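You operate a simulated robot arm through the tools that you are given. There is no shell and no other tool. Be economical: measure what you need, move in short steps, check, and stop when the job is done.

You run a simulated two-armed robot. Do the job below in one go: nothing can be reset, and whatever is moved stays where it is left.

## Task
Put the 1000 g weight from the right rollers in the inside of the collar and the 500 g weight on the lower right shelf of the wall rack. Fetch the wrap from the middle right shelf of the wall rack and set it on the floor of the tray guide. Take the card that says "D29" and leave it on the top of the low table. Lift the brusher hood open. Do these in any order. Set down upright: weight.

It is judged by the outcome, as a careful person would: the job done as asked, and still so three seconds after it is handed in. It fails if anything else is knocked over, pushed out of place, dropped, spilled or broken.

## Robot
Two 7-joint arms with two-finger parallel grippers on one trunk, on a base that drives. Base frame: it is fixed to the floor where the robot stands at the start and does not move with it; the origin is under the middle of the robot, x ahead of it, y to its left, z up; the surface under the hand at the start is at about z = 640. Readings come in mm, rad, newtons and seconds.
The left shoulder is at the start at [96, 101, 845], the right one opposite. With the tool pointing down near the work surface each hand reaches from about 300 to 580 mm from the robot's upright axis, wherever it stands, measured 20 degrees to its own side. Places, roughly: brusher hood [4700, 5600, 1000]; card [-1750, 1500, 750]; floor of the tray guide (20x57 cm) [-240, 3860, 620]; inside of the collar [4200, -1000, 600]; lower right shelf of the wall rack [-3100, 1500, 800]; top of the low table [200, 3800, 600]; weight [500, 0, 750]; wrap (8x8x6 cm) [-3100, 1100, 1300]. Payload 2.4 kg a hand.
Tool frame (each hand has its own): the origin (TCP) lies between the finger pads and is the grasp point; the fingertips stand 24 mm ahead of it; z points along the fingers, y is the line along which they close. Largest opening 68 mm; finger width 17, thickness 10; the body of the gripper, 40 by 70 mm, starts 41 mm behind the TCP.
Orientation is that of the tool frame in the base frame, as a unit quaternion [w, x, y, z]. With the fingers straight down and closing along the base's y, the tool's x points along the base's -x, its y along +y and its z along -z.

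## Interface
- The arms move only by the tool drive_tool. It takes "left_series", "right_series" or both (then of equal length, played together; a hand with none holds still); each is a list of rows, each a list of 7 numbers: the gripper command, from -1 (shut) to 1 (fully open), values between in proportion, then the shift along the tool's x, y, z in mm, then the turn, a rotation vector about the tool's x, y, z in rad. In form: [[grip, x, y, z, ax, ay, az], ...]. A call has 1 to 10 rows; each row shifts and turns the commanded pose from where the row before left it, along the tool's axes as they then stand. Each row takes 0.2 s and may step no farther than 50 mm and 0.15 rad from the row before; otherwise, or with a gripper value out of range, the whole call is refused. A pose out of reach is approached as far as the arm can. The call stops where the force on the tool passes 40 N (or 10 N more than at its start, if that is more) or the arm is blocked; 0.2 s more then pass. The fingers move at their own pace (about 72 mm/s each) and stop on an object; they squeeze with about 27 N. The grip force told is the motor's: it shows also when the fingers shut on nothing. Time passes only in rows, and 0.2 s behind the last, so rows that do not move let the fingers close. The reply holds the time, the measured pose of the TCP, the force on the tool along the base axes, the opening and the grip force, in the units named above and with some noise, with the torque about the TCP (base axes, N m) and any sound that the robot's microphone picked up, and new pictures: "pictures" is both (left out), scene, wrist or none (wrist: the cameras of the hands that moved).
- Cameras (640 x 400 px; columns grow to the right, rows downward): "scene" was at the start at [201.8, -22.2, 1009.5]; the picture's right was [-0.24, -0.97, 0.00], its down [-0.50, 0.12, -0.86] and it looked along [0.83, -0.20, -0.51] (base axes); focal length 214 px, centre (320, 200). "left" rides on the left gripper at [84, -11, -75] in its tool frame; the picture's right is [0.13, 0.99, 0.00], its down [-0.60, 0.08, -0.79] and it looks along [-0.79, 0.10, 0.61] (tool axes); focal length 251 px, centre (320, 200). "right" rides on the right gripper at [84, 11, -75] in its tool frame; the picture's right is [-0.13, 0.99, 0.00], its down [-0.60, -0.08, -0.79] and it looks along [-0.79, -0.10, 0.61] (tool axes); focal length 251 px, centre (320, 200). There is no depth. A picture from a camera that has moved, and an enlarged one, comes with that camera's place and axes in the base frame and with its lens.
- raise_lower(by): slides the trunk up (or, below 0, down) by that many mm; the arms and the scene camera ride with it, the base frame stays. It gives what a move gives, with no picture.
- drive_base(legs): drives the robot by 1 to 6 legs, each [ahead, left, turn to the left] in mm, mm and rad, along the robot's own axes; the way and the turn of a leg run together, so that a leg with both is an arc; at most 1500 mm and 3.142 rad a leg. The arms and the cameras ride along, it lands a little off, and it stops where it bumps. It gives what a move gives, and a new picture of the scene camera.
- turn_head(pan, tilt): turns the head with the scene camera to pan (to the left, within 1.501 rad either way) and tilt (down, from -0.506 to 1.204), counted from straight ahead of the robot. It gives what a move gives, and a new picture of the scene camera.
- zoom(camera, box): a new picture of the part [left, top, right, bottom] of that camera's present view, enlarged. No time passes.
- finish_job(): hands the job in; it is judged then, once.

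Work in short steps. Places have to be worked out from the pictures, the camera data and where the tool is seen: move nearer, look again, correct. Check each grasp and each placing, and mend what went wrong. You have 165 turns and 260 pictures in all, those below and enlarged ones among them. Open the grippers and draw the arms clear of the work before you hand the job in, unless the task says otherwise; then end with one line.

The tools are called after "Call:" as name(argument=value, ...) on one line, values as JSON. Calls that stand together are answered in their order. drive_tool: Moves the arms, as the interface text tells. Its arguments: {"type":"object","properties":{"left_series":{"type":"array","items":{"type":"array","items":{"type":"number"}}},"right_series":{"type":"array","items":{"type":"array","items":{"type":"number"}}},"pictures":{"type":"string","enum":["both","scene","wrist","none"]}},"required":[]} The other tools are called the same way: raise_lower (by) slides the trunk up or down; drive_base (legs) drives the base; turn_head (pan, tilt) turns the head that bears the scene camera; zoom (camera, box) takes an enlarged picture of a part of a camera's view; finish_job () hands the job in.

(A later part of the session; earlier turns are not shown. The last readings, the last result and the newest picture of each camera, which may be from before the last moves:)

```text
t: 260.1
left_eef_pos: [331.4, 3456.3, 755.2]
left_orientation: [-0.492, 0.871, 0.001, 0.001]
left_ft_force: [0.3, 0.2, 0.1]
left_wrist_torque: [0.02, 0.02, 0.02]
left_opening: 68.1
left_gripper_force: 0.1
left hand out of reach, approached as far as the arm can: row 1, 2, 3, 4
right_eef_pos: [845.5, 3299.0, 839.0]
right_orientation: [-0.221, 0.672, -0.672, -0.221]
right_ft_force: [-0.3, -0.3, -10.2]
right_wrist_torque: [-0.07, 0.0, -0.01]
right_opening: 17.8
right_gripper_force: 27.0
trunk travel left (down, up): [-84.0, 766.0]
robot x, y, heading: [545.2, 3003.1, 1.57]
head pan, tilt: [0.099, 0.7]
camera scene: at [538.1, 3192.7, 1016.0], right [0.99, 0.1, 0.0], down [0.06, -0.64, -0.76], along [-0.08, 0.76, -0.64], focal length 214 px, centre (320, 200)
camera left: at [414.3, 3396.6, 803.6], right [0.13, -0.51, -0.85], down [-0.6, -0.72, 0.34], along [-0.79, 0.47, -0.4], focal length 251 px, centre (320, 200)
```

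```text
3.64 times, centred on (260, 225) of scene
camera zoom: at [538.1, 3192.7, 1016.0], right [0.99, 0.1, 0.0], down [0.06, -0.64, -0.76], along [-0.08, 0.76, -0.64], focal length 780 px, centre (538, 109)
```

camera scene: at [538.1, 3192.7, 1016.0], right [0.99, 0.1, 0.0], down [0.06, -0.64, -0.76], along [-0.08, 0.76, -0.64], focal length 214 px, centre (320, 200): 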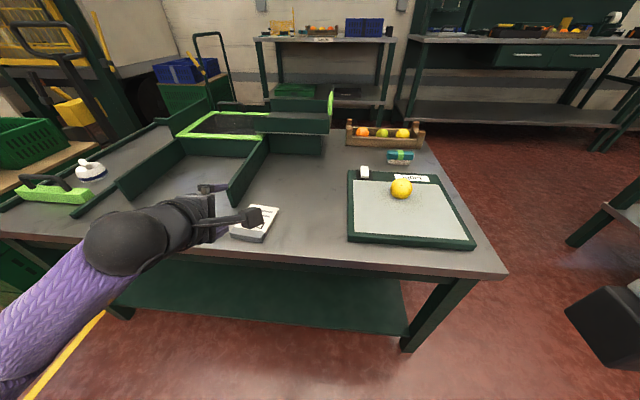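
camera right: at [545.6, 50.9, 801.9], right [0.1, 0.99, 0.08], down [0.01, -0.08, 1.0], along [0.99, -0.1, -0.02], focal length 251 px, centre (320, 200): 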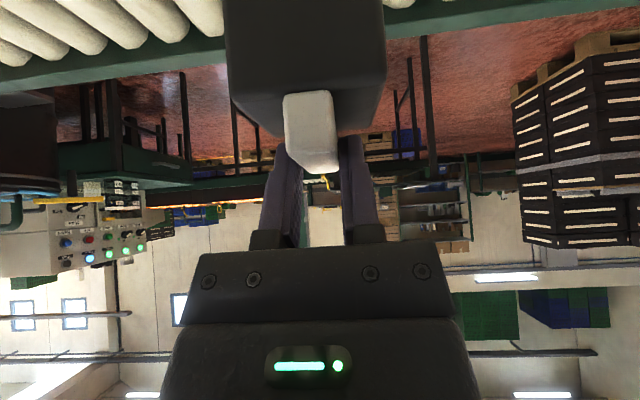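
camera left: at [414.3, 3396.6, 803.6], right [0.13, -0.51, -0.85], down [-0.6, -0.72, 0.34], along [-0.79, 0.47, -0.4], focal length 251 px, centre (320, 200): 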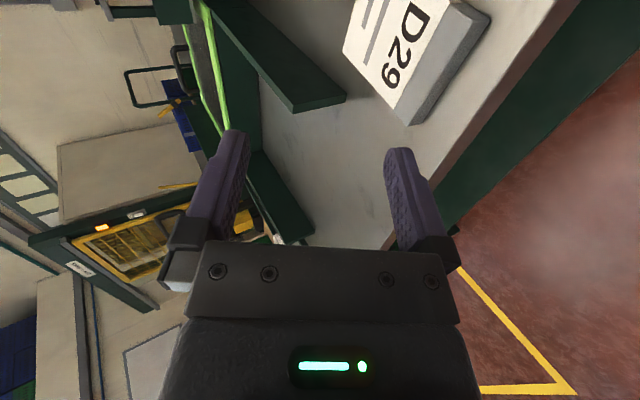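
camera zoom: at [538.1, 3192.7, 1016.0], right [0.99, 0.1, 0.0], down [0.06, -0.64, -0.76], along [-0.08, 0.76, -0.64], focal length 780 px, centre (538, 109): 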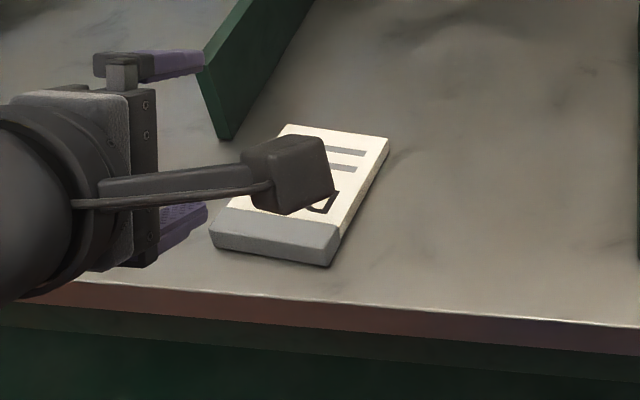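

Card lies flat, safely inside the edge. Raising and un-pitching the left hand, backing off and turning east.

Call:
drive_tool(left_series=[[1, 0, -34, -25, 0, 0, 0], [1, 0, -34, -25, 0, 0, 0], [1, 0, -34, -25, -0.13, 0, 0], [1, 0, -20, -15, -0.13, 0, 0], [1, 0, 0, 0, -0.13, 0, 0], [1, 0, 0, 0, -0.13, 0, 0], [1, 0, 0, 0, -0.13, 0, 0], [1, 0, 0, 0, -0.13, 0, 0], [1, 0, 0, 0, -0.13, 0, 0], [1, 0, 0, 0, -0.1, 0, 0]], pictures="none")

Call:
drive_base(legs=[[-400, 0, 0], [0, 0, -1.57]])

Call:
turn_head(pan=0.0, tilt=0.2)

Call:
turn_head(pan=-0.8, tilt=0.2)

```text
t: 262.3
left_eef_pos: [332.0, 3446.2, 906.1]
left_orientation: [-0.009, 1.0, 0.002, 0.002]
left_ft_force: [-1.1, 0.2, 1.0]
left_wrist_torque: [-0.01, 0.0, -0.02]
left_opening: 67.7
left_gripper_force: 0.0
right_eef_pos: [845.3, 3299.4, 839.1]
right_orientation: [0.22, -0.672, 0.672, 0.22]
right_ft_force: [0.0, 0.3, -9.6]
right_wrist_torque: [-0.1, 0.0, 0.0]
right_opening: 18.0
right_gripper_force: 26.5
trunk travel left (down, up): [-84.0, 766.0]
robot x, y, heading: [545.2, 3003.5, 1.571]
head pan, tilt: [0.099, 0.7]
```

```text
t: 268.6
left_eef_pos: [995.5, 2812.7, 905.5]
left_orientation: [0.005, -0.701, 0.713, -0.008]
left_ft_force: [0.6, -0.5, 1.1]
left_wrist_torque: [0.04, 0.02, 0.02]
left_opening: 68.0
left_gripper_force: 0.1
right_eef_pos: [839.5, 2302.0, 839.7]
right_orientation: [0.311, 0.009, 0.95, -0.002]
right_ft_force: [0.3, -0.8, -9.2]
right_wrist_torque: [0.03, 0.04, -0.01]
right_opening: 18.1
right_gripper_force: 26.9
trunk travel left (down, up): [-84.0, 766.0]
robot x, y, heading: [549.4, 2604.6, -0.019]
head pan, tilt: [0.099, 0.7]
camera scene: at [739.0, 2609.6, 1016.1], right [0.08, -1.0, 0.0], down [-0.64, -0.05, -0.76], along [0.76, 0.06, -0.64], focal length 214 px, centre (320, 200)
```

scene: 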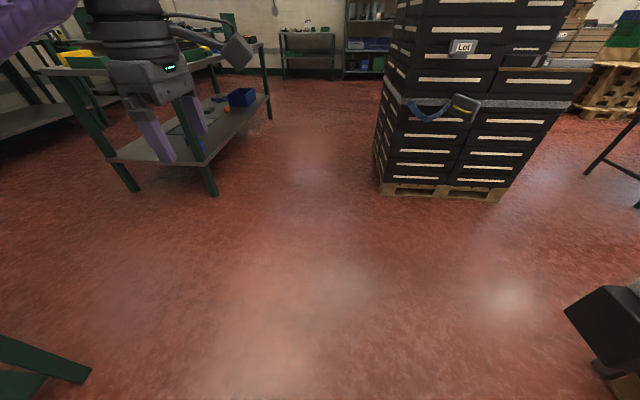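

```text
t: 269.6
left_eef_pos: [994.9, 2813.6, 905.2]
left_orientation: [0.006, -0.701, 0.713, -0.007]
left_ft_force: [-0.2, 0.8, -0.8]
left_wrist_torque: [0.02, -0.03, 0.0]
left_opening: 68.0
left_gripper_force: 0.0
right_eef_pos: [839.1, 2302.5, 839.6]
right_orientation: [0.311, 0.01, 0.95, -0.003]
right_ft_force: [0.7, -0.2, -9.3]
right_wrist_torque: [0.01, 0.08, 0.0]
right_opening: 18.0
right_gripper_force: 27.4
trunk travel left (down, up): [-84.0, 766.0]
robot x, y, heading: [547.5, 2606.9, -0.022]
head pan, tilt: [0.0, 0.201]
camera scene: at [747.6, 2601.0, 1061.4], right [-0.02, -1.0, 0.0], down [-0.2, 0.0, -0.98], along [0.98, -0.02, -0.2], focal length 214 px, centre (320, 200)
```

scene: 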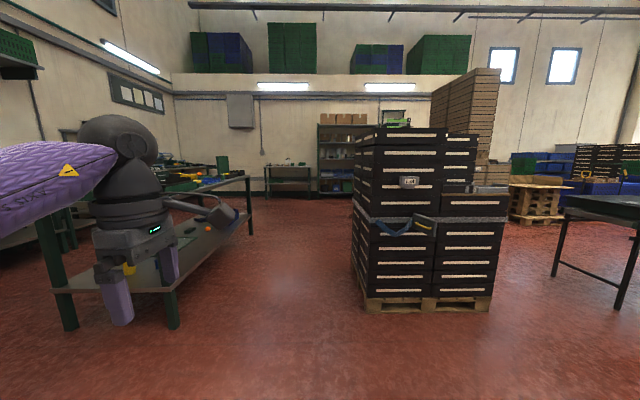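

```text
t: 270.7
left_eef_pos: [995.5, 2811.9, 905.7]
left_orientation: [0.006, -0.701, 0.713, -0.007]
left_ft_force: [-0.5, 0.7, 0.0]
left_wrist_torque: [0.01, 0.01, -0.02]
left_opening: 67.8
left_gripper_force: 0.0
right_eef_pos: [839.1, 2301.6, 839.6]
right_orientation: [0.311, 0.009, 0.95, -0.003]
right_ft_force: [-0.1, 0.7, -9.6]
right_wrist_torque: [-0.02, 0.1, -0.01]
right_opening: 18.0
right_gripper_force: 27.0
trunk travel left (down, up): [-84.0, 766.0]
robot x, y, heading: [552.1, 2611.5, -0.02]
head pan, tilt: [-0.799, 0.201]
camera scene: at [718.2, 2534.8, 1061.4], right [-0.73, -0.68, 0.0], down [-0.14, 0.15, -0.98], along [0.67, -0.71, -0.2], focal length 214 px, centre (320, 200)
```

scene: 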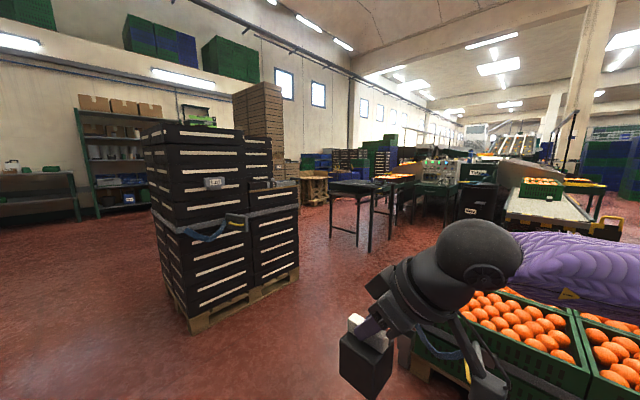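

Collar lies southeast past the black stack (x≥2070, y 1358–2252). I'll drive via (1250, 1300).

Call:
drive_base(legs=[[720, 0, 0.02], [0, -1250, 0], [0, 0, -0.5]])

Call:
turn_head(pan=0.0, tilt=0.3)

```text
t: 282.1
left_eef_pos: [1781.8, 1306.9, 905.8]
left_orientation: [0.003, -0.505, 0.863, -0.008]
left_ft_force: [-0.6, 0.6, -0.9]
left_wrist_torque: [0.0, 0.01, 0.0]
left_opening: 67.9
left_gripper_force: 0.0
right_eef_pos: [1401.2, 929.9, 838.6]
right_orientation: [0.301, 0.241, 0.919, -0.078]
right_ft_force: [-0.1, 0.1, -9.8]
right_wrist_torque: [0.0, 0.01, 0.02]
right_opening: 18.0
right_gripper_force: 27.0
trunk travel left (down, up): [-84.0, 766.0]
robot x, y, heading: [1288.1, 1337.3, -0.512]
head pan, tilt: [-0.799, 0.201]
camera scene: at [1405.5, 1193.0, 1061.4], right [-0.97, -0.26, 0.0], down [-0.05, 0.19, -0.98], along [0.25, -0.95, -0.2], focal length 214 px, centre (320, 200)
```

scene: 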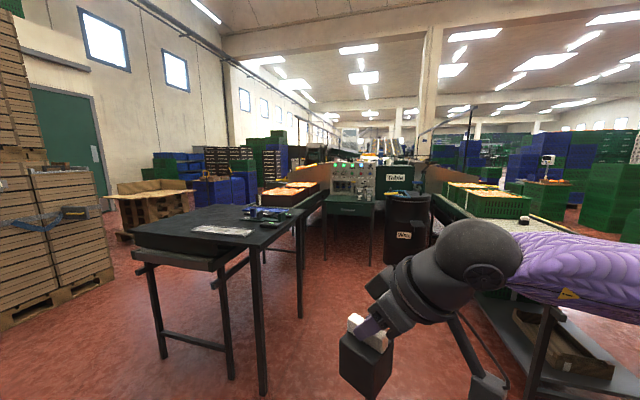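

```text
t: 283.2
left_eef_pos: [1782.4, 1306.2, 904.8]
left_orientation: [0.003, -0.505, 0.863, -0.01]
left_ft_force: [-0.6, -0.1, -0.7]
left_wrist_torque: [0.0, 0.0, 0.03]
left_opening: 67.8
left_gripper_force: 0.0
right_eef_pos: [1400.6, 930.4, 838.9]
right_orientation: [0.301, 0.241, 0.919, -0.079]
right_ft_force: [0.1, 0.6, -9.9]
right_wrist_torque: [0.04, 0.06, 0.03]
right_opening: 17.9
right_gripper_force: 27.2
trunk travel left (down, up): [-84.0, 766.0]
robot x, y, heading: [1286.6, 1337.1, -0.513]
head pan, tilt: [0.0, 0.3]
camera scene: at [1463.0, 1237.2, 1052.2], right [-0.49, -0.87, 0.0], down [-0.26, 0.15, -0.96], along [0.83, -0.47, -0.3], focal length 214 px, centre (320, 200)
```

scene: 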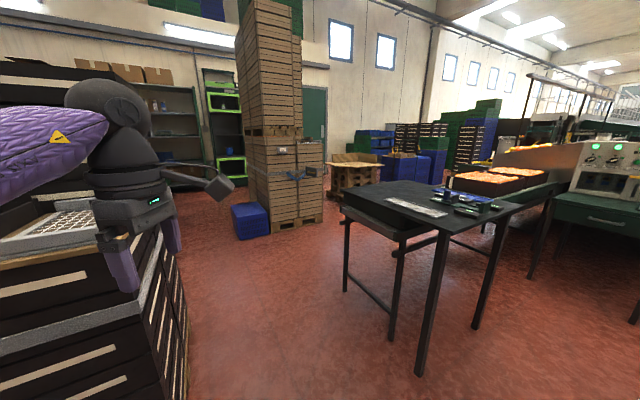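

The collar appears to be the wooden pallet collar ahead-right. Driving along y≈890 between the stack and the black table.

Call:
drive_base(legs=[[0, 0, 0.51], [0, -440, 0], [1450, 0, 0], [0, 0, -0.9]])

Call:
turn_head(pan=0.0, tilt=0.35)

```text
t: 296.4
left_eef_pos: [3180.4, 676.6, 905.3]
left_orientation: [0.001, -0.326, 0.945, -0.01]
left_ft_force: [-0.3, 0.6, 0.6]
left_wrist_torque: [0.0, -0.01, 0.01]
left_opening: 68.0
left_gripper_force: 0.1
right_eef_pos: [2685.8, 475.9, 838.8]
right_orientation: [0.28, 0.416, 0.854, -0.136]
right_ft_force: [0.3, 0.2, -10.2]
right_wrist_torque: [0.07, 0.01, 0.01]
right_opening: 17.9
right_gripper_force: 27.0
trunk travel left (down, up): [-84.0, 766.0]
robot x, y, heading: [2736.2, 895.7, -0.902]
head pan, tilt: [0.0, 0.3]
camera scene: at [2860.2, 735.3, 1052.2], right [-0.79, -0.62, 0.0], down [-0.18, 0.23, -0.96], along [0.59, -0.75, -0.3], focal length 214 px, centre (320, 200)
```

scene: 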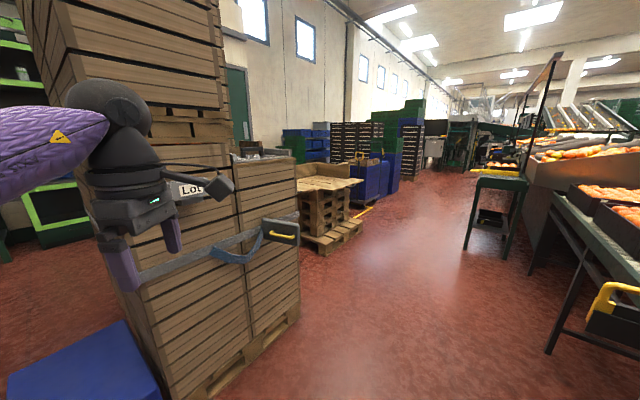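

```text
t: 297.1
left_eef_pos: [3180.5, 677.1, 905.0]
left_orientation: [0.002, -0.327, 0.945, -0.01]
left_ft_force: [0.4, -0.4, 0.5]
left_wrist_torque: [0.01, 0.03, -0.02]
left_opening: 67.8
left_gripper_force: 0.1
right_eef_pos: [2686.7, 477.1, 839.5]
right_orientation: [0.28, 0.416, 0.854, -0.136]
right_ft_force: [1.0, 0.2, -10.0]
right_wrist_torque: [0.05, 0.07, -0.03]
right_opening: 17.8
right_gripper_force: 26.6
trunk travel left (down, up): [-84.0, 766.0]
robot x, y, heading: [2738.4, 892.5, -0.909]
head pan, tilt: [0.0, 0.351]
camera scene: at [2860.0, 735.5, 1047.5], right [-0.79, -0.62, 0.0], down [-0.21, 0.27, -0.94], along [0.58, -0.74, -0.34], focal length 214 px, centre (320, 200)
```

scene: 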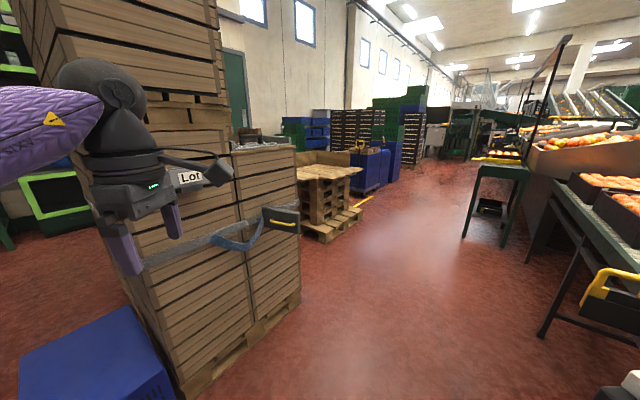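

The collar is the wooden frame on pallets ahead. Driving to about (3200, -500).

Call:
drive_base(legs=[[0, 0, -0.34], [1450, 0, 0], [0, 0, 0.85]])

Call:
turn_head(pan=0.0, tilt=0.5)

```text
t: 307.6
left_eef_pos: [3708.1, -444.4, 905.2]
left_orientation: [0.004, -0.568, 0.823, -0.009]
left_ft_force: [-0.7, 0.2, 0.2]
left_wrist_torque: [-0.01, -0.05, 0.02]
left_opening: 68.0
left_gripper_force: 0.0
right_eef_pos: [3385.9, -871.0, 839.4]
right_orientation: [0.307, 0.173, 0.934, -0.057]
right_ft_force: [0.6, -0.1, -9.9]
right_wrist_torque: [0.0, 0.03, -0.01]
right_opening: 18.2
right_gripper_force: 26.8
trunk travel left (down, up): [-84.0, 766.0]
robot x, y, heading: [3212.9, -487.2, -0.366]
head pan, tilt: [0.0, 0.351]
camera scene: at [3401.8, -559.6, 1047.4], right [-0.36, -0.93, 0.0], down [-0.32, 0.12, -0.94], along [0.88, -0.34, -0.34], focal length 214 px, centre (320, 200)
```

scene: 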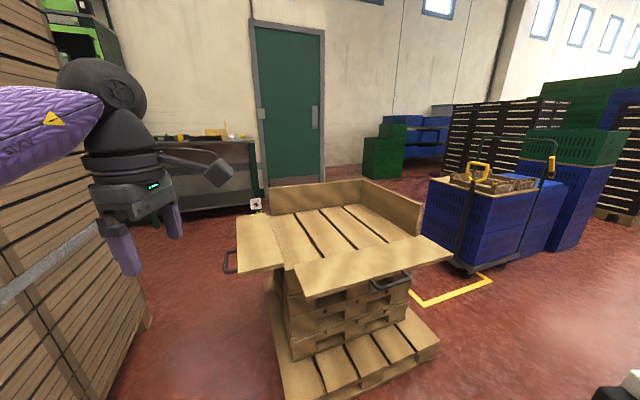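

```text
t: 308.3
left_eef_pos: [3706.7, -445.1, 904.3]
left_orientation: [0.004, -0.567, 0.823, -0.009]
left_ft_force: [-0.1, 0.0, -0.3]
left_wrist_torque: [0.01, -0.01, 0.0]
left_opening: 68.1
left_gripper_force: 0.1
right_eef_pos: [3386.2, -872.3, 839.7]
right_orientation: [0.306, 0.173, 0.934, -0.056]
right_ft_force: [-0.7, 0.5, -8.6]
right_wrist_torque: [0.02, 0.07, 0.0]
right_opening: 18.1
right_gripper_force: 27.3
trunk travel left (down, up): [-84.0, 766.0]
robot x, y, heading: [3216.5, -486.8, -0.371]
head pan, tilt: [0.0, 0.499]
camera scene: at [3399.8, -558.8, 1033.8], right [-0.36, -0.93, 0.0], down [-0.45, 0.17, -0.88], along [0.82, -0.31, -0.48], focal length 214 px, centre (320, 200)
```

scene: 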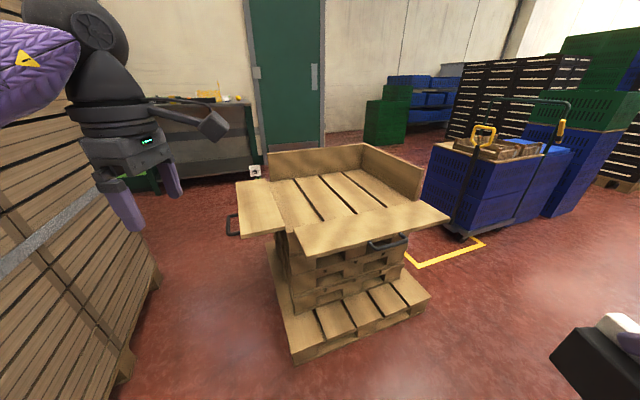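

It's a folding pallet collar: west and north flaps are folded down flat, floor at z≈600, about x 3960–4400, y −650…−1150. I'll approach from the west to place at ~(4090, −880).

Call:
drive_base(legs=[[0, 0, 0.37], [0, -200, 0], [320, 0, 0]])

Call:
turn_head(pan=-0.3, tilt=0.8)

```text
t: 312.8
left_eef_pos: [3983.5, -468.9, 905.4]
left_orientation: [-0.006, 0.71, -0.704, 0.008]
left_ft_force: [0.5, -0.1, -0.4]
left_wrist_torque: [-0.01, -0.03, 0.01]
left_opening: 68.1
left_gripper_force: 0.1
right_eef_pos: [3840.5, -983.7, 838.5]
right_orientation: [0.311, -0.004, 0.95, 0.001]
right_ft_force: [0.2, -0.7, -10.0]
right_wrist_torque: [-0.01, 0.06, -0.05]
right_opening: 18.0
right_gripper_force: 26.8
trunk travel left (down, up): [-84.0, 766.0]
robot x, y, heading: [3539.2, -688.7, 0.005]
head pan, tilt: [0.0, 0.499]
camera scene: at [3738.8, -687.6, 1033.8], right [0.01, -1.0, 0.0], down [-0.48, 0.0, -0.88], along [0.88, 0.01, -0.48], focal length 214 px, centre (320, 200)
```

scene: 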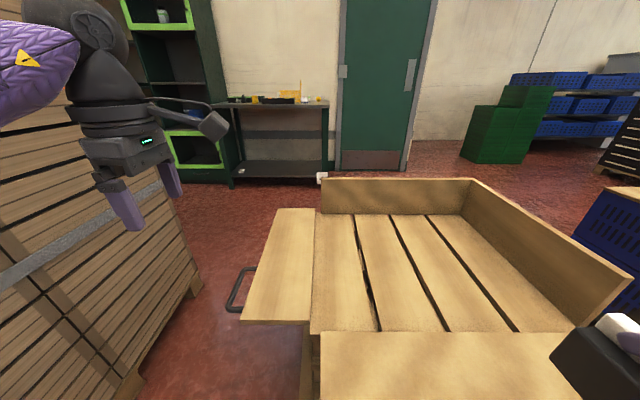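

```text
t: 313.6
left_eef_pos: [3983.1, -469.0, 905.9]
left_orientation: [-0.006, 0.71, -0.704, 0.008]
left_ft_force: [0.3, -0.1, -0.6]
left_wrist_torque: [-0.01, -0.01, 0.03]
left_opening: 67.9
left_gripper_force: 0.0
right_eef_pos: [3839.4, -984.9, 838.2]
right_orientation: [0.312, -0.004, 0.95, 0.002]
right_ft_force: [-0.3, 1.0, -9.4]
right_wrist_torque: [0.0, 0.07, 0.0]
right_opening: 18.1
right_gripper_force: 27.2
trunk travel left (down, up): [-84.0, 766.0]
robot x, y, heading: [3541.0, -692.5, 0.008]
head pan, tilt: [-0.3, 0.799]
camera scene: at [3725.1, -711.5, 1007.9], right [-0.29, -0.96, 0.0], down [-0.69, 0.21, -0.7], along [0.67, -0.2, -0.72], focal length 214 px, centre (320, 200)
```

scene: 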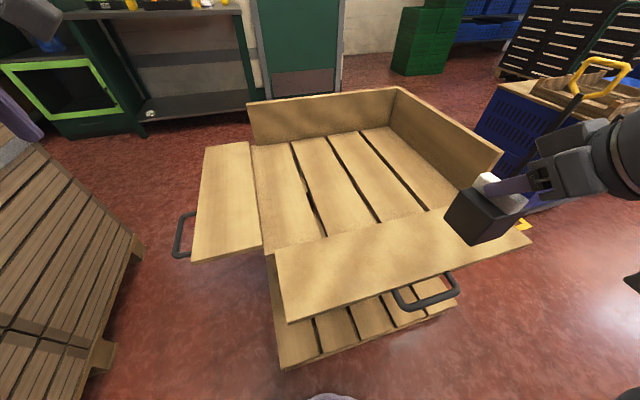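

Floor spans x 3985–4436, y −670…−1117. Moving the right hand with the weight over (4080, −900).

Call:
drive_tool(right_series=[[-1, -32.3, 14, 23.8, 0, 0, 0], [-1, -32.3, 14, 23.8, 0, 0, 0], [-1, -32.3, 14, 23.8, 0, 0, 0], [-1, -32.3, 14, 23.8, 0, 0, 0], [-1, -32.3, 14, 23.8, 0, 0, 0], [-1, -32.3, 14, 23.8, 0, 0, 0], [-1, 0, 0, 0, 0, 0, 0]], pictures="both")

```text
t: 315.2
left_eef_pos: [3984.9, -471.1, 904.7]
left_orientation: [-0.006, 0.71, -0.704, 0.007]
left_ft_force: [0.3, -0.2, -0.2]
left_wrist_torque: [0.01, 0.0, 0.0]
left_opening: 67.8
left_gripper_force: 0.0
right_eef_pos: [4081.1, -899.3, 836.8]
right_orientation: [0.311, -0.005, 0.95, 0.002]
right_ft_force: [0.1, 0.4, -9.6]
right_wrist_torque: [0.0, 0.06, 0.0]
right_opening: 17.7
right_gripper_force: 27.2
trunk travel left (down, up): [-84.0, 766.0]
robot x, y, heading: [3541.1, -684.8, 0.006]
head pan, tilt: [-0.3, 0.799]
camera scene: at [3725.6, -711.3, 1007.7], right [-0.29, -0.96, 0.0], down [-0.69, 0.21, -0.7], along [0.67, -0.2, -0.72], focal length 214 px, centre (320, 200)
camera right: at [3966.7, -888.8, 848.5], right [0.1, 0.99, 0.08], down [0.02, -0.08, 1.0], along [1.0, -0.09, -0.03], focal length 251 px, centre (320, 200)
```

scene: 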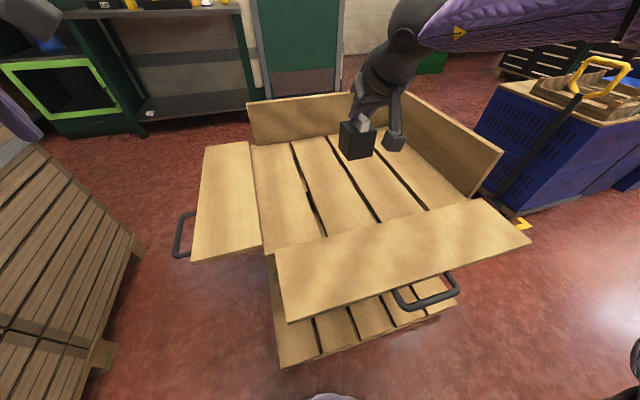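
right: 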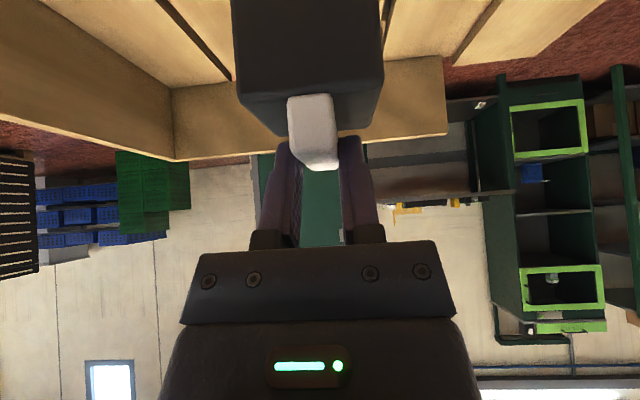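

Lowering 110 mm, then in small steps.

Call:
drive_tool(right_series=[[-1, 21.5, 0, 29, 0, 0, 0], [-1, 21.5, 0, 29, 0, 0, 0], [-1, 21.5, 0, 29, 0, 0, 0], [-1, 0, 0, 0, 0, 0, 0]], pictures="both")

```text
t: 316.2
left_eef_pos: [3983.5, -469.0, 906.1]
left_orientation: [-0.005, 0.71, -0.704, 0.007]
left_ft_force: [-0.8, -0.5, 0.9]
left_wrist_torque: [-0.01, -0.01, -0.01]
left_opening: 67.8
left_gripper_force: 0.0
right_eef_pos: [4079.4, -897.6, 727.8]
right_orientation: [0.311, -0.003, 0.95, 0.001]
right_ft_force: [0.2, 0.0, -9.7]
right_wrist_torque: [0.0, 0.07, 0.02]
right_opening: 17.8
right_gripper_force: 27.0
trunk travel left (down, up): [-84.0, 766.0]
robot x, y, heading: [3539.3, -687.7, 0.007]
head pan, tilt: [-0.3, 0.799]
camera scene: at [3725.5, -711.4, 1007.7], right [-0.29, -0.96, 0.0], down [-0.69, 0.21, -0.7], along [0.67, -0.2, -0.72], focal length 214 px, centre (320, 200)
camera right: at [3966.5, -886.5, 739.6], right [0.1, 0.99, 0.08], down [0.02, -0.08, 1.0], along [1.0, -0.1, -0.03], focal length 251 px, centre (320, 200)
```

scene: 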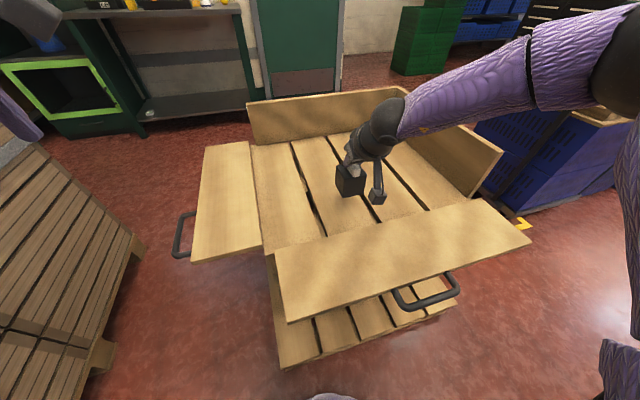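
right: 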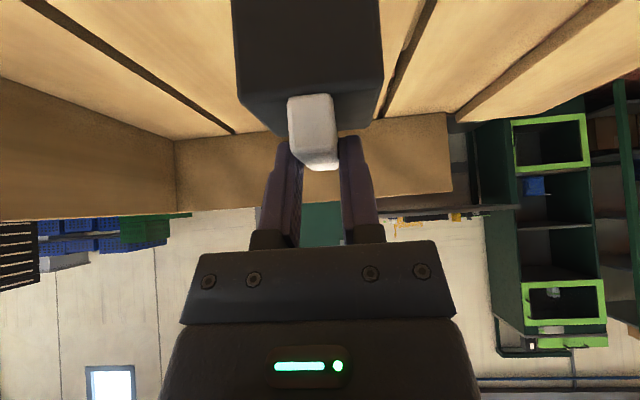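

Call:
drive_tool(right_series=[[-1, 6, 0, 8, 0, 0, 0], [-1, 4.7, 0, 6.4, 0, 0, 0], [-1, 3, 0, 4, 0, 0, 0], [-1, 0, 0, 0, 0, 0, 0]], pictures="none")

Call:
drive_tool(right_series=[[-1, 2.4, 0, 3.2, 0, 0, 0], [-1, 2.4, 0, 3.2, 0, 0, 0], [-1, 0, 0, 0, 0, 0, 0]], pictures="none")

```text
t: 317.2
left_eef_pos: [3983.8, -469.7, 905.2]
left_orientation: [-0.005, 0.71, -0.704, 0.007]
left_ft_force: [0.1, -0.3, -0.6]
left_wrist_torque: [0.04, 0.0, -0.03]
left_opening: 68.1
left_gripper_force: 0.1
right_eef_pos: [4079.9, -899.7, 706.7]
right_orientation: [0.311, -0.002, 0.95, 0.0]
right_ft_force: [-0.8, -0.8, -10.4]
right_wrist_torque: [0.0, 0.1, 0.02]
right_opening: 18.2
right_gripper_force: 26.7
trunk travel left (down, up): [-84.0, 766.0]
robot x, y, heading: [3537.8, -684.1, 0.008]
head pan, tilt: [-0.3, 0.799]
```

```text
t: 318.0
left_eef_pos: [3983.9, -468.5, 906.1]
left_orientation: [-0.004, 0.71, -0.704, 0.008]
left_ft_force: [-0.2, 0.1, -0.1]
left_wrist_torque: [0.0, -0.01, -0.03]
left_opening: 68.1
left_gripper_force: 0.1
right_eef_pos: [4080.0, -899.1, 698.0]
right_orientation: [0.312, -0.002, 0.95, 0.0]
right_ft_force: [0.6, 0.6, -10.0]
right_wrist_torque: [0.0, 0.1, -0.01]
right_opening: 17.9
right_gripper_force: 27.4
trunk travel left (down, up): [-84.0, 766.0]
robot x, y, heading: [3541.9, -688.0, 0.007]
head pan, tilt: [-0.3, 0.799]
```

Call:
drive_tool(right_series=[[-1, 2.4, 0, 3.2, 0, 0, 0], [-1, 2.4, 0, 3.2, 0, 0, 0], [-1, 0, 0, 0, 0, 0, 0]], pictures="none")

Call:
drive_tool(right_series=[[-1, 1.8, 0, 2.4, 0, 0, 0], [-1, 1.8, 0, 2.4, 0, 0, 0], [-1, 0, 0, 0, 0, 0, 0]], pictures="scene")

```text
t: 318.8
left_eef_pos: [3984.6, -469.0, 904.6]
left_orientation: [-0.005, 0.71, -0.704, 0.008]
left_ft_force: [0.5, -0.2, 0.9]
left_wrist_torque: [-0.02, 0.05, -0.02]
left_opening: 68.1
left_gripper_force: 0.1
right_eef_pos: [4078.9, -899.7, 689.4]
right_orientation: [0.311, -0.004, 0.95, 0.002]
right_ft_force: [0.0, -0.3, -9.6]
right_wrist_torque: [0.01, 0.11, 0.02]
right_opening: 17.7
right_gripper_force: 27.1
trunk travel left (down, up): [-84.0, 766.0]
robot x, y, heading: [3536.8, -687.9, 0.006]
head pan, tilt: [-0.3, 0.799]
```

```text
t: 319.6
left_eef_pos: [3984.3, -469.6, 904.3]
left_orientation: [-0.005, 0.711, -0.704, 0.007]
left_ft_force: [-0.3, -0.2, 0.3]
left_wrist_torque: [0.01, 0.0, 0.0]
left_opening: 68.0
left_gripper_force: 0.0
right_eef_pos: [4079.4, -899.2, 684.1]
right_orientation: [0.311, -0.003, 0.95, 0.002]
right_ft_force: [0.1, -0.3, -10.6]
right_wrist_torque: [0.0, 0.06, -0.01]
right_opening: 18.0
right_gripper_force: 27.0
trunk travel left (down, up): [-84.0, 766.0]
robot x, y, heading: [3543.4, -687.2, 0.007]
head pan, tilt: [-0.3, 0.799]
camera scene: at [3725.5, -711.4, 1007.7], right [-0.29, -0.96, 0.0], down [-0.69, 0.21, -0.7], along [0.67, -0.2, -0.72], focal length 214 px, centre (320, 200)
```

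scene: 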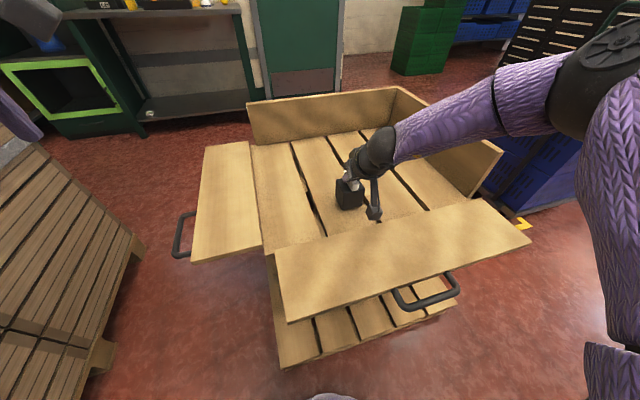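

Call:
drive_tool(right_series=[[-1, 1.8, 0, 2.4, 0, 0, 0], [-1, 1.8, 0, 2.4, 0, 0, 0], [-1, 0, 0, 0, 0, 0, 0]], pictures="none")

Call:
drive_tool(right_series=[[-1, 1.8, 0, 2.4, 0, 0, 0], [-1, 1.8, 0, 2.4, 0, 0, 0], [-1, 0, 0, 0, 0, 0, 0]], pictures="none")

Call:
drive_tool(right_series=[[-1, 1.8, 0, 2.4, 0, 0, 0], [-1, 1.2, 0, 1.6, 0, 0, 0], [-1, 0, 0, 0, 0, 0, 0]], pictures="none")

```text
t: 320.4
left_eef_pos: [3983.7, -469.3, 905.0]
left_orientation: [-0.005, 0.71, -0.704, 0.008]
left_ft_force: [0.5, -0.3, -0.1]
left_wrist_torque: [0.02, -0.05, 0.0]
left_opening: 68.4
left_gripper_force: 0.1
right_eef_pos: [4079.3, -899.8, 678.6]
right_orientation: [0.31, -0.003, 0.951, 0.001]
right_ft_force: [0.1, -0.2, -10.5]
right_wrist_torque: [0.01, 0.1, -0.01]
right_opening: 17.7
right_gripper_force: 27.2
trunk travel left (down, up): [-84.0, 766.0]
robot x, y, heading: [3539.5, -690.0, 0.007]
head pan, tilt: [-0.3, 0.799]
```

```text
t: 321.2
left_eef_pos: [3982.6, -469.6, 905.0]
left_orientation: [-0.006, 0.71, -0.704, 0.008]
left_ft_force: [0.3, 0.0, 0.2]
left_wrist_torque: [0.0, 0.01, -0.02]
left_opening: 68.0
left_gripper_force: 0.0
right_eef_pos: [4079.6, -899.5, 674.5]
right_orientation: [0.312, -0.003, 0.95, 0.0]
right_ft_force: [0.5, -0.5, -1.8]
right_wrist_torque: [-0.23, -0.21, -0.02]
right_opening: 18.0
right_gripper_force: 26.8
trunk travel left (down, up): [-84.0, 766.0]
robot x, y, heading: [3542.8, -687.0, 0.006]
head pan, tilt: [-0.3, 0.799]
```

```text
t: 322.1
left_eef_pos: [3981.2, -469.0, 906.3]
left_orientation: [-0.005, 0.71, -0.705, 0.009]
left_ft_force: [-0.8, 0.4, -0.3]
left_wrist_torque: [0.03, 0.01, 0.01]
left_opening: 68.1
left_gripper_force: 0.1
right_eef_pos: [4079.8, -898.9, 672.9]
right_orientation: [0.316, -0.003, 0.949, 0.0]
right_ft_force: [-6.5, 0.0, 20.9]
right_wrist_torque: [0.04, 0.47, 0.1]
right_opening: 17.8
right_gripper_force: 27.0
trunk travel left (down, up): [-84.0, 766.0]
robot x, y, heading: [3541.7, -686.7, 0.007]
head pan, tilt: [-0.3, 0.799]
stopped in row 3 (right hand): the force on the tool passed its limit at 41 N (the readings are from after the stop); the commanded pose is now the measured one
```

Weight touches the floor. Releasing and withdrawing along the finger axis.

Call:
drive_tool(right_series=[[-0.4, 0, 0, 0, 0, 0, 0], [0.3, 0, 0, 0, 0, 0, 0], [1, 0, 0, 0, 0, 0, 0], [1, 0, 0, 0, 0, 0, 0], [1, 0, 0, -20, 0, 0, 0], [1, 0, 0, -35, 0, 0, 0], [1, -15, 0, -40, 0, 0, 0], [1, -20, 0, -40, 0, 0, 0], [1, 0, 0, 0, 0, 0, 0]], pictures="both")

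```text
t: 324.1
left_eef_pos: [3983.2, -468.9, 905.7]
left_orientation: [-0.006, 0.711, -0.704, 0.008]
left_ft_force: [0.1, -0.2, 0.4]
left_wrist_torque: [0.0, 0.04, -0.03]
left_opening: 68.3
left_gripper_force: 0.2
right_eef_pos: [4025.1, -902.7, 799.9]
right_orientation: [0.314, -0.003, 0.949, 0.001]
right_ft_force: [-1.1, -0.7, 0.0]
right_wrist_torque: [0.01, 0.03, 0.0]
right_opening: 68.0
right_gripper_force: 0.1
trunk travel left (down, up): [-84.0, 766.0]
robot x, y, heading: [3540.7, -687.2, 0.003]
head pan, tilt: [-0.3, 0.799]
camera scene: at [3724.6, -711.4, 1007.9], right [-0.29, -0.96, 0.0], down [-0.69, 0.21, -0.7], along [0.67, -0.2, -0.72], focal length 214 px, centre (320, 200)
camera right: at [3911.2, -891.6, 810.1], right [0.1, 0.99, 0.08], down [0.01, -0.08, 1.0], along [1.0, -0.1, -0.02], focal length 251 px, centre (320, 200)
```

scene: 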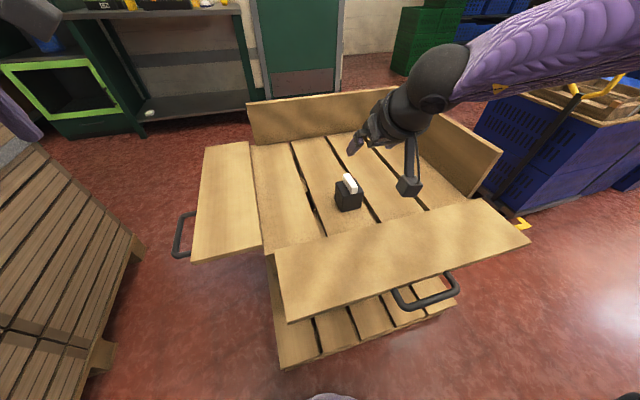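
right: 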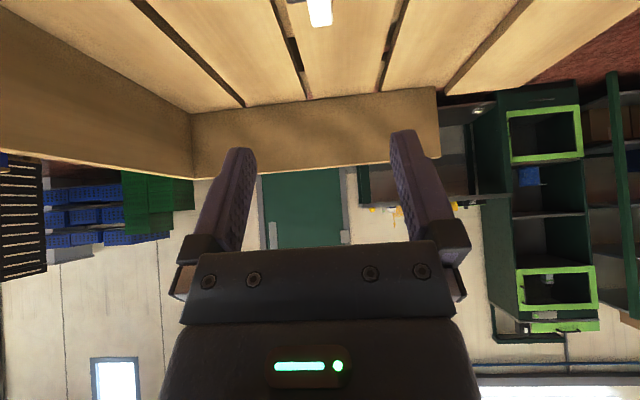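

The 1000 g stands upright inside the collar. Tucking the right arm back, then driving out and north toward the brusher.

Call:
drive_tool(right_series=[[1, 28, -10, -40, 0, 0, 0], [1, 36, -10, -30, 0, 0, 0], [1, 36, -10, -30, 0, 0, 0], [1, 36, -10, -30, 0, 0, 0], [1, 0, 0, 0, 0, 0.15, 0], [1, 0, 0, 0, 0, 0.15, 0], [1, 0, 0, 0, 0, 0.15, 0], [1, 0, 0, 0, 0, 0.15, 0], [1, 0, 0, 0, 0, 0.03, 0]], left_series=[[1, 0, 0, 0, 0, 0, 0], [1, 0, 40, 0, 0, 0, 0], [1, 0, 40, 0, 0, 0, 0], [1, 0, 0, 0, 0, 0, 0], [1, 0, 0, 0, 0, 0, 0], [1, 0, 0, 0, 0, 0, 0], [1, 0, 0, 0, 0, 0, 0], [1, 0, 0, 0, 0, 0, 0], [1, 0, 0, 0, 0, 0, 0]], pictures="none")

Call:
drive_base(legs=[[-450, 0, 0], [0, 0, 1.57], [1500, 0, 0]])

Call:
turn_head(pan=0.0, tilt=0.25)

```text
t: 326.1
left_eef_pos: [3905.4, -469.0, 902.5]
left_orientation: [-0.005, 0.71, -0.704, 0.007]
left_ft_force: [-0.2, -0.8, -0.8]
left_wrist_torque: [-0.01, -0.02, -0.02]
left_opening: 67.8
left_gripper_force: 0.0
right_eef_pos: [3856.5, -954.3, 836.2]
right_orientation: [0.004, -0.003, 1.0, -0.001]
right_ft_force: [0.1, -0.2, 0.7]
right_wrist_torque: [0.01, 0.01, -0.01]
right_opening: 68.0
right_gripper_force: 0.0
right hand out of reach, approached as far as the arm can: row 4
trunk travel left (down, up): [-84.0, 766.0]
robot x, y, heading: [3541.8, -684.1, 0.004]
head pan, tilt: [-0.3, 0.799]
```

```text
t: 339.7
left_eef_pos: [2834.1, 1184.9, 903.3]
left_orientation: [-0.01, 1.0, 0.016, 0.002]
left_ft_force: [0.4, -0.5, -0.1]
left_wrist_torque: [-0.02, -0.01, -0.02]
left_opening: 68.0
left_gripper_force: 0.1
right_eef_pos: [3319.9, 1145.6, 836.0]
right_orientation: [-0.004, 0.718, -0.696, -0.004]
right_ft_force: [-0.3, -0.8, 0.4]
right_wrist_torque: [0.02, -0.01, 0.0]
right_opening: 67.9
right_gripper_force: 0.0
trunk travel left (down, up): [-84.0, 766.0]
robot x, y, heading: [3061.5, 824.8, 1.599]
head pan, tilt: [-0.3, 0.799]
camera scene: at [3077.8, 1009.4, 1007.9], right [0.96, -0.27, 0.0], down [-0.19, -0.69, -0.7], along [0.19, 0.67, -0.72], focal length 214 px, centre (320, 200)
```

scene: 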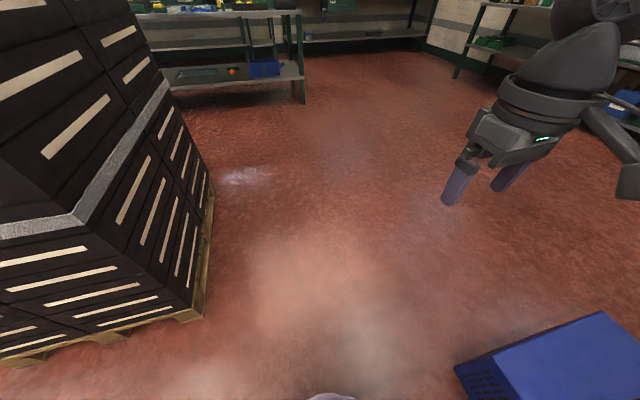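

```text
t: 340.7
left_eef_pos: [2833.5, 1185.1, 902.5]
left_orientation: [-0.01, 1.0, 0.016, 0.002]
left_ft_force: [-0.1, 1.3, -0.1]
left_wrist_torque: [-0.03, 0.01, 0.0]
left_opening: 68.2
left_gripper_force: 0.0
right_eef_pos: [3318.7, 1145.7, 835.8]
right_orientation: [-0.003, 0.718, -0.696, -0.003]
right_ft_force: [0.5, -0.6, 0.1]
right_wrist_torque: [-0.03, 0.02, 0.02]
right_opening: 68.1
right_gripper_force: 0.1
trunk travel left (down, up): [-84.0, 766.0]
robot x, y, heading: [3060.9, 827.2, 1.604]
head pan, tilt: [0.0, 0.25]
camera scene: at [3053.5, 1025.0, 1056.9], right [1.0, 0.03, 0.0], down [0.01, -0.25, -0.97], along [-0.03, 0.97, -0.25], focal length 214 px, centre (320, 200)
```

scene: 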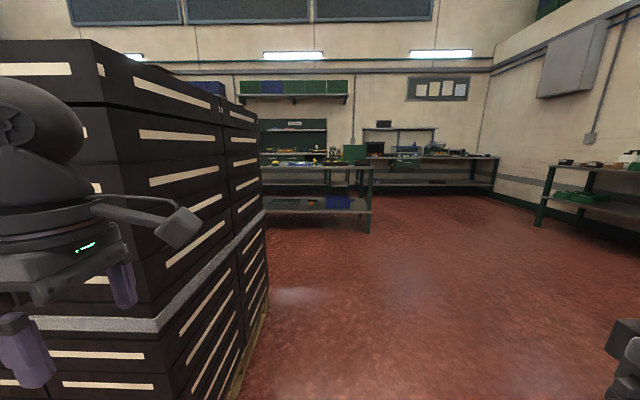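

The corridor is clear; the brusher seems to be on the far north bench. Driving there.

Call:
drive_base(legs=[[0, -50, -0.05], [1500, 0, 0], [200, 0, 0], [0, 0, -0.5], [1500, 0, 0], [0, 0, 0.5]])

Call:
turn_head(pan=-0.3, tilt=0.25)

```text
t: 354.9
left_eef_pos: [3502.0, 3548.4, 904.5]
left_orientation: [0.001, 0.963, -0.27, 0.001]
left_ft_force: [-9.2, -45.1, 0.6]
left_wrist_torque: [-1.01, 0.22, -0.07]
left_opening: 33.4
left_gripper_force: 0.0
right_eef_pos: [3894.0, 3264.4, 837.1]
right_orientation: [0.007, -0.496, 0.868, 0.004]
right_ft_force: [-1.1, -0.2, -0.2]
right_wrist_torque: [-0.02, 0.01, -0.02]
right_opening: 68.0
right_gripper_force: 0.1
trunk travel left (down, up): [-84.0, 766.0]
robot x, y, heading: [3498.7, 3133.5, 1.038]
head pan, tilt: [0.0, 0.25]
stopped in leg 5: the force on the tool passed its limit at 77 N (the readings are from after the stop); the commanded pose is now the measured one
camera scene: at [3604.0, 3300.7, 1058.0], right [0.86, -0.51, 0.0], down [-0.12, -0.21, -0.97], along [0.49, 0.84, -0.24], focal length 214 px, centre (320, 200)
```

scene: 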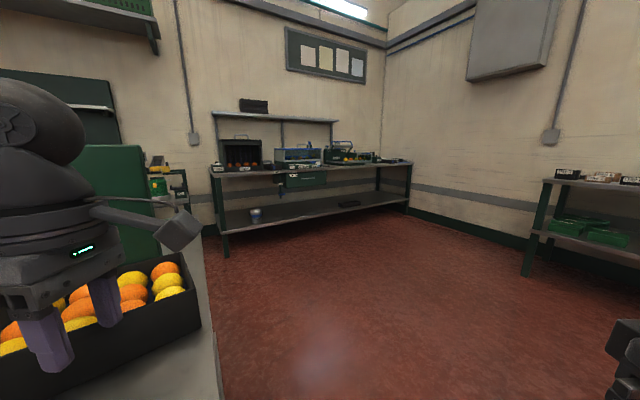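

```text
t: 355.8
left_eef_pos: [3501.2, 3550.9, 903.7]
left_orientation: [0.001, 0.963, -0.269, 0.002]
left_ft_force: [-10.2, -47.7, -0.6]
left_wrist_torque: [-1.13, 0.22, -0.09]
left_opening: 31.6
left_gripper_force: 0.1
right_eef_pos: [3893.3, 3264.4, 837.7]
right_orientation: [0.007, -0.496, 0.868, 0.004]
right_ft_force: [-0.4, 0.5, 0.1]
right_wrist_torque: [-0.04, -0.01, 0.01]
right_opening: 68.2
right_gripper_force: 0.1
trunk travel left (down, up): [-84.0, 766.0]
robot x, y, heading: [3504.0, 3135.6, 1.037]
head pan, tilt: [-0.3, 0.25]
camera scene: at [3625.9, 3283.6, 1057.9], right [0.67, -0.74, 0.0], down [-0.18, -0.16, -0.97], along [0.72, 0.65, -0.24], focal length 214 px, centre (320, 200)
```

scene: 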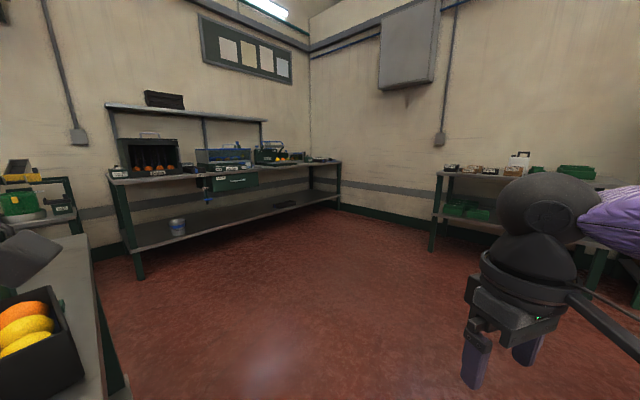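

The left fingers bumped a fruit box on the bench. Looking there before backing away.

Call:
turn_head(pan=0.6, tilt=0.6)

Call:
zoom(camera="left", box=[0, 0, 640, 400])

```text
t: 356.9
left_eef_pos: [3502.8, 3549.7, 905.8]
left_orientation: [0.001, 0.963, -0.27, 0.002]
left_ft_force: [-9.4, -47.9, -1.7]
left_wrist_torque: [-1.09, 0.22, -0.11]
left_opening: 31.6
left_gripper_force: 0.1
right_eef_pos: [3893.3, 3264.4, 837.1]
right_orientation: [0.007, -0.496, 0.868, 0.003]
right_ft_force: [0.3, 0.1, 0.3]
right_wrist_torque: [0.02, -0.05, -0.02]
right_opening: 67.8
right_gripper_force: 0.1
trunk travel left (down, up): [-84.0, 766.0]
robot x, y, heading: [3501.0, 3134.7, 1.041]
head pan, tilt: [0.6, 0.6]
camera scene: at [3550.9, 3309.1, 1025.8], right [1.0, 0.07, 0.0], down [0.04, -0.56, -0.83], along [-0.06, 0.83, -0.56], focal length 214 px, centre (320, 200)
```

scene: 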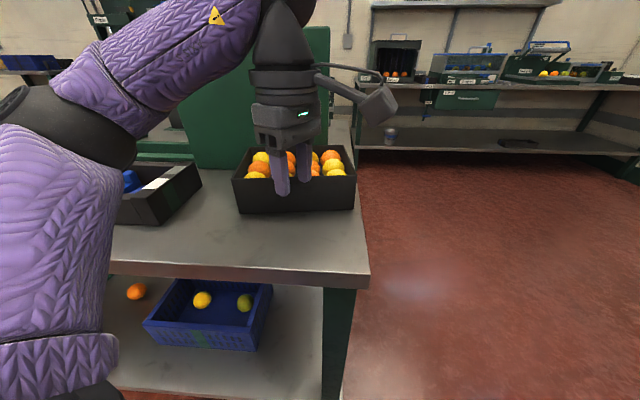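

```text
1.00 times, centred on (320, 200) of left (not enlarged: the box is as wide or as high as the picture)
camera zoom: at [3578.9, 3515.6, 980.0], right [-0.4, -0.91, 0.0], down [-0.56, 0.25, 0.79], along [-0.72, 0.32, -0.61], focal length 251 px, centre (320, 200)
```

zoom: 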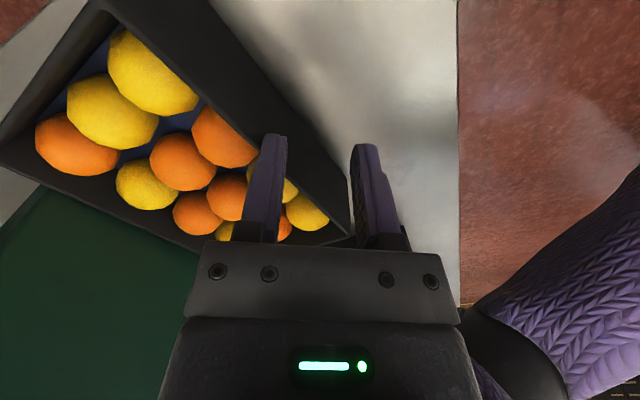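

The leading finger presses on the outside of the box's front wall. Backing straight off.

Call:
drive_base(legs=[[-150, 0, 0]])

Call:
zoom(camera="scene", box=[100, 60, 460, 300])

```text
t: 358.3
left_eef_pos: [3426.2, 3423.8, 902.5]
left_orientation: [0.002, 0.963, -0.269, 0.002]
left_ft_force: [1.1, -0.9, 0.0]
left_wrist_torque: [0.02, 0.0, 0.0]
left_opening: 68.0
left_gripper_force: 0.0
right_eef_pos: [3817.2, 3136.7, 836.1]
right_orientation: [0.005, -0.495, 0.869, 0.002]
right_ft_force: [-1.1, 0.8, 0.1]
right_wrist_torque: [-0.05, -0.03, 0.0]
right_opening: 67.9
right_gripper_force: 0.0
trunk travel left (down, up): [-84.0, 766.0]
robot x, y, heading: [3426.0, 3002.3, 1.035]
head pan, tilt: [0.6, 0.6]
camera scene: at [3475.0, 3182.9, 1024.8], right [1.0, 0.07, 0.0], down [0.04, -0.56, -0.82], along [-0.06, 0.82, -0.57], focal length 214 px, centre (320, 200)
```

scene: 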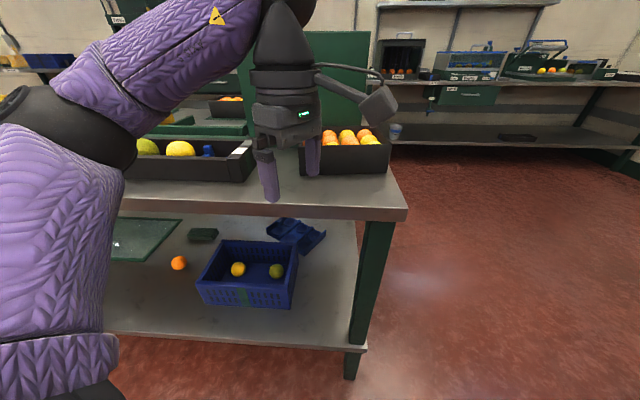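

```text
1.67 times, centred on (280, 180) of scene
camera zoom: at [3475.0, 3182.9, 1024.8], right [1.0, 0.07, 0.0], down [0.04, -0.56, -0.82], along [-0.06, 0.82, -0.57], focal length 358 px, centre (387, 233)
```

zoom: 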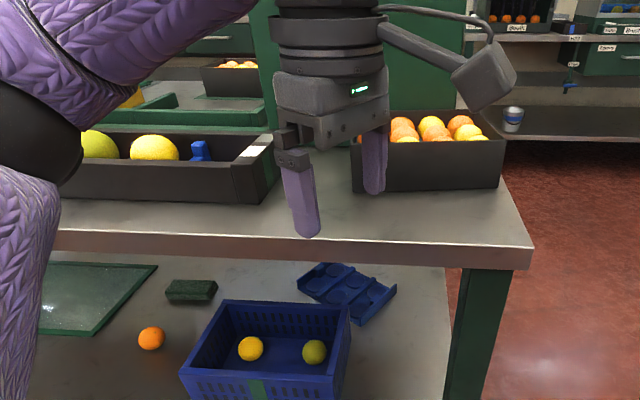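

The box stands square and undisturbed-looking. Now zooming at the corner bench for the brusher.

Call:
turn_head(pan=0.1, tilt=0.2)

Call:
zoom(camera="scene", box=[200, 90, 460, 250])

```text
t: 359.3
left_eef_pos: [3426.2, 3424.1, 902.5]
left_orientation: [0.002, 0.963, -0.269, 0.002]
left_ft_force: [-0.6, 0.0, 0.2]
left_wrist_torque: [0.0, 0.01, -0.02]
left_opening: 67.9
left_gripper_force: 0.1
right_eef_pos: [3817.1, 3137.5, 836.9]
right_orientation: [0.005, -0.496, 0.868, 0.001]
right_ft_force: [-0.2, 0.7, -0.8]
right_wrist_torque: [0.01, -0.02, 0.03]
right_opening: 67.8
right_gripper_force: 0.1
trunk travel left (down, up): [-84.0, 766.0]
robot x, y, heading: [3426.3, 3002.6, 1.031]
head pan, tilt: [0.099, 0.201]
camera scene: at [3520.0, 3179.2, 1061.5], right [0.91, -0.42, 0.0], down [-0.08, -0.18, -0.98], along [0.41, 0.89, -0.2], focal length 214 px, centre (320, 200)
```

scene: 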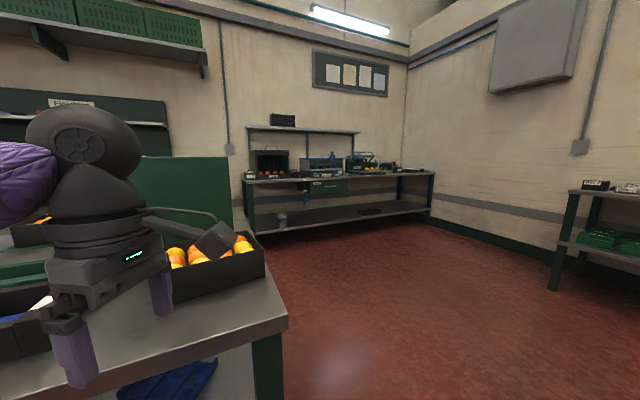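

```text
2.46 times, centred on (330, 170) of scene
camera zoom: at [3520.0, 3179.2, 1061.5], right [0.91, -0.42, 0.0], down [-0.08, -0.18, -0.98], along [0.41, 0.89, -0.2], focal length 528 px, centre (295, 274)
```

zoom: 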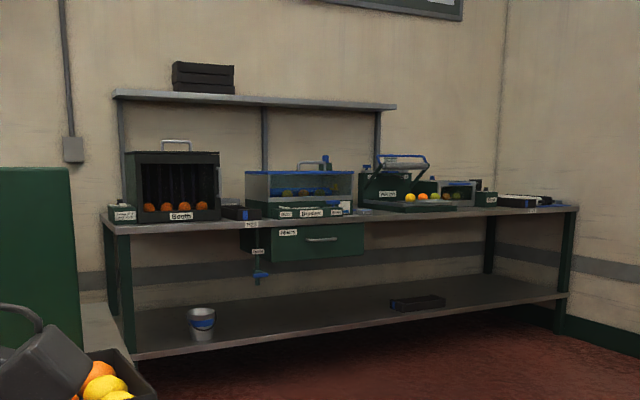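

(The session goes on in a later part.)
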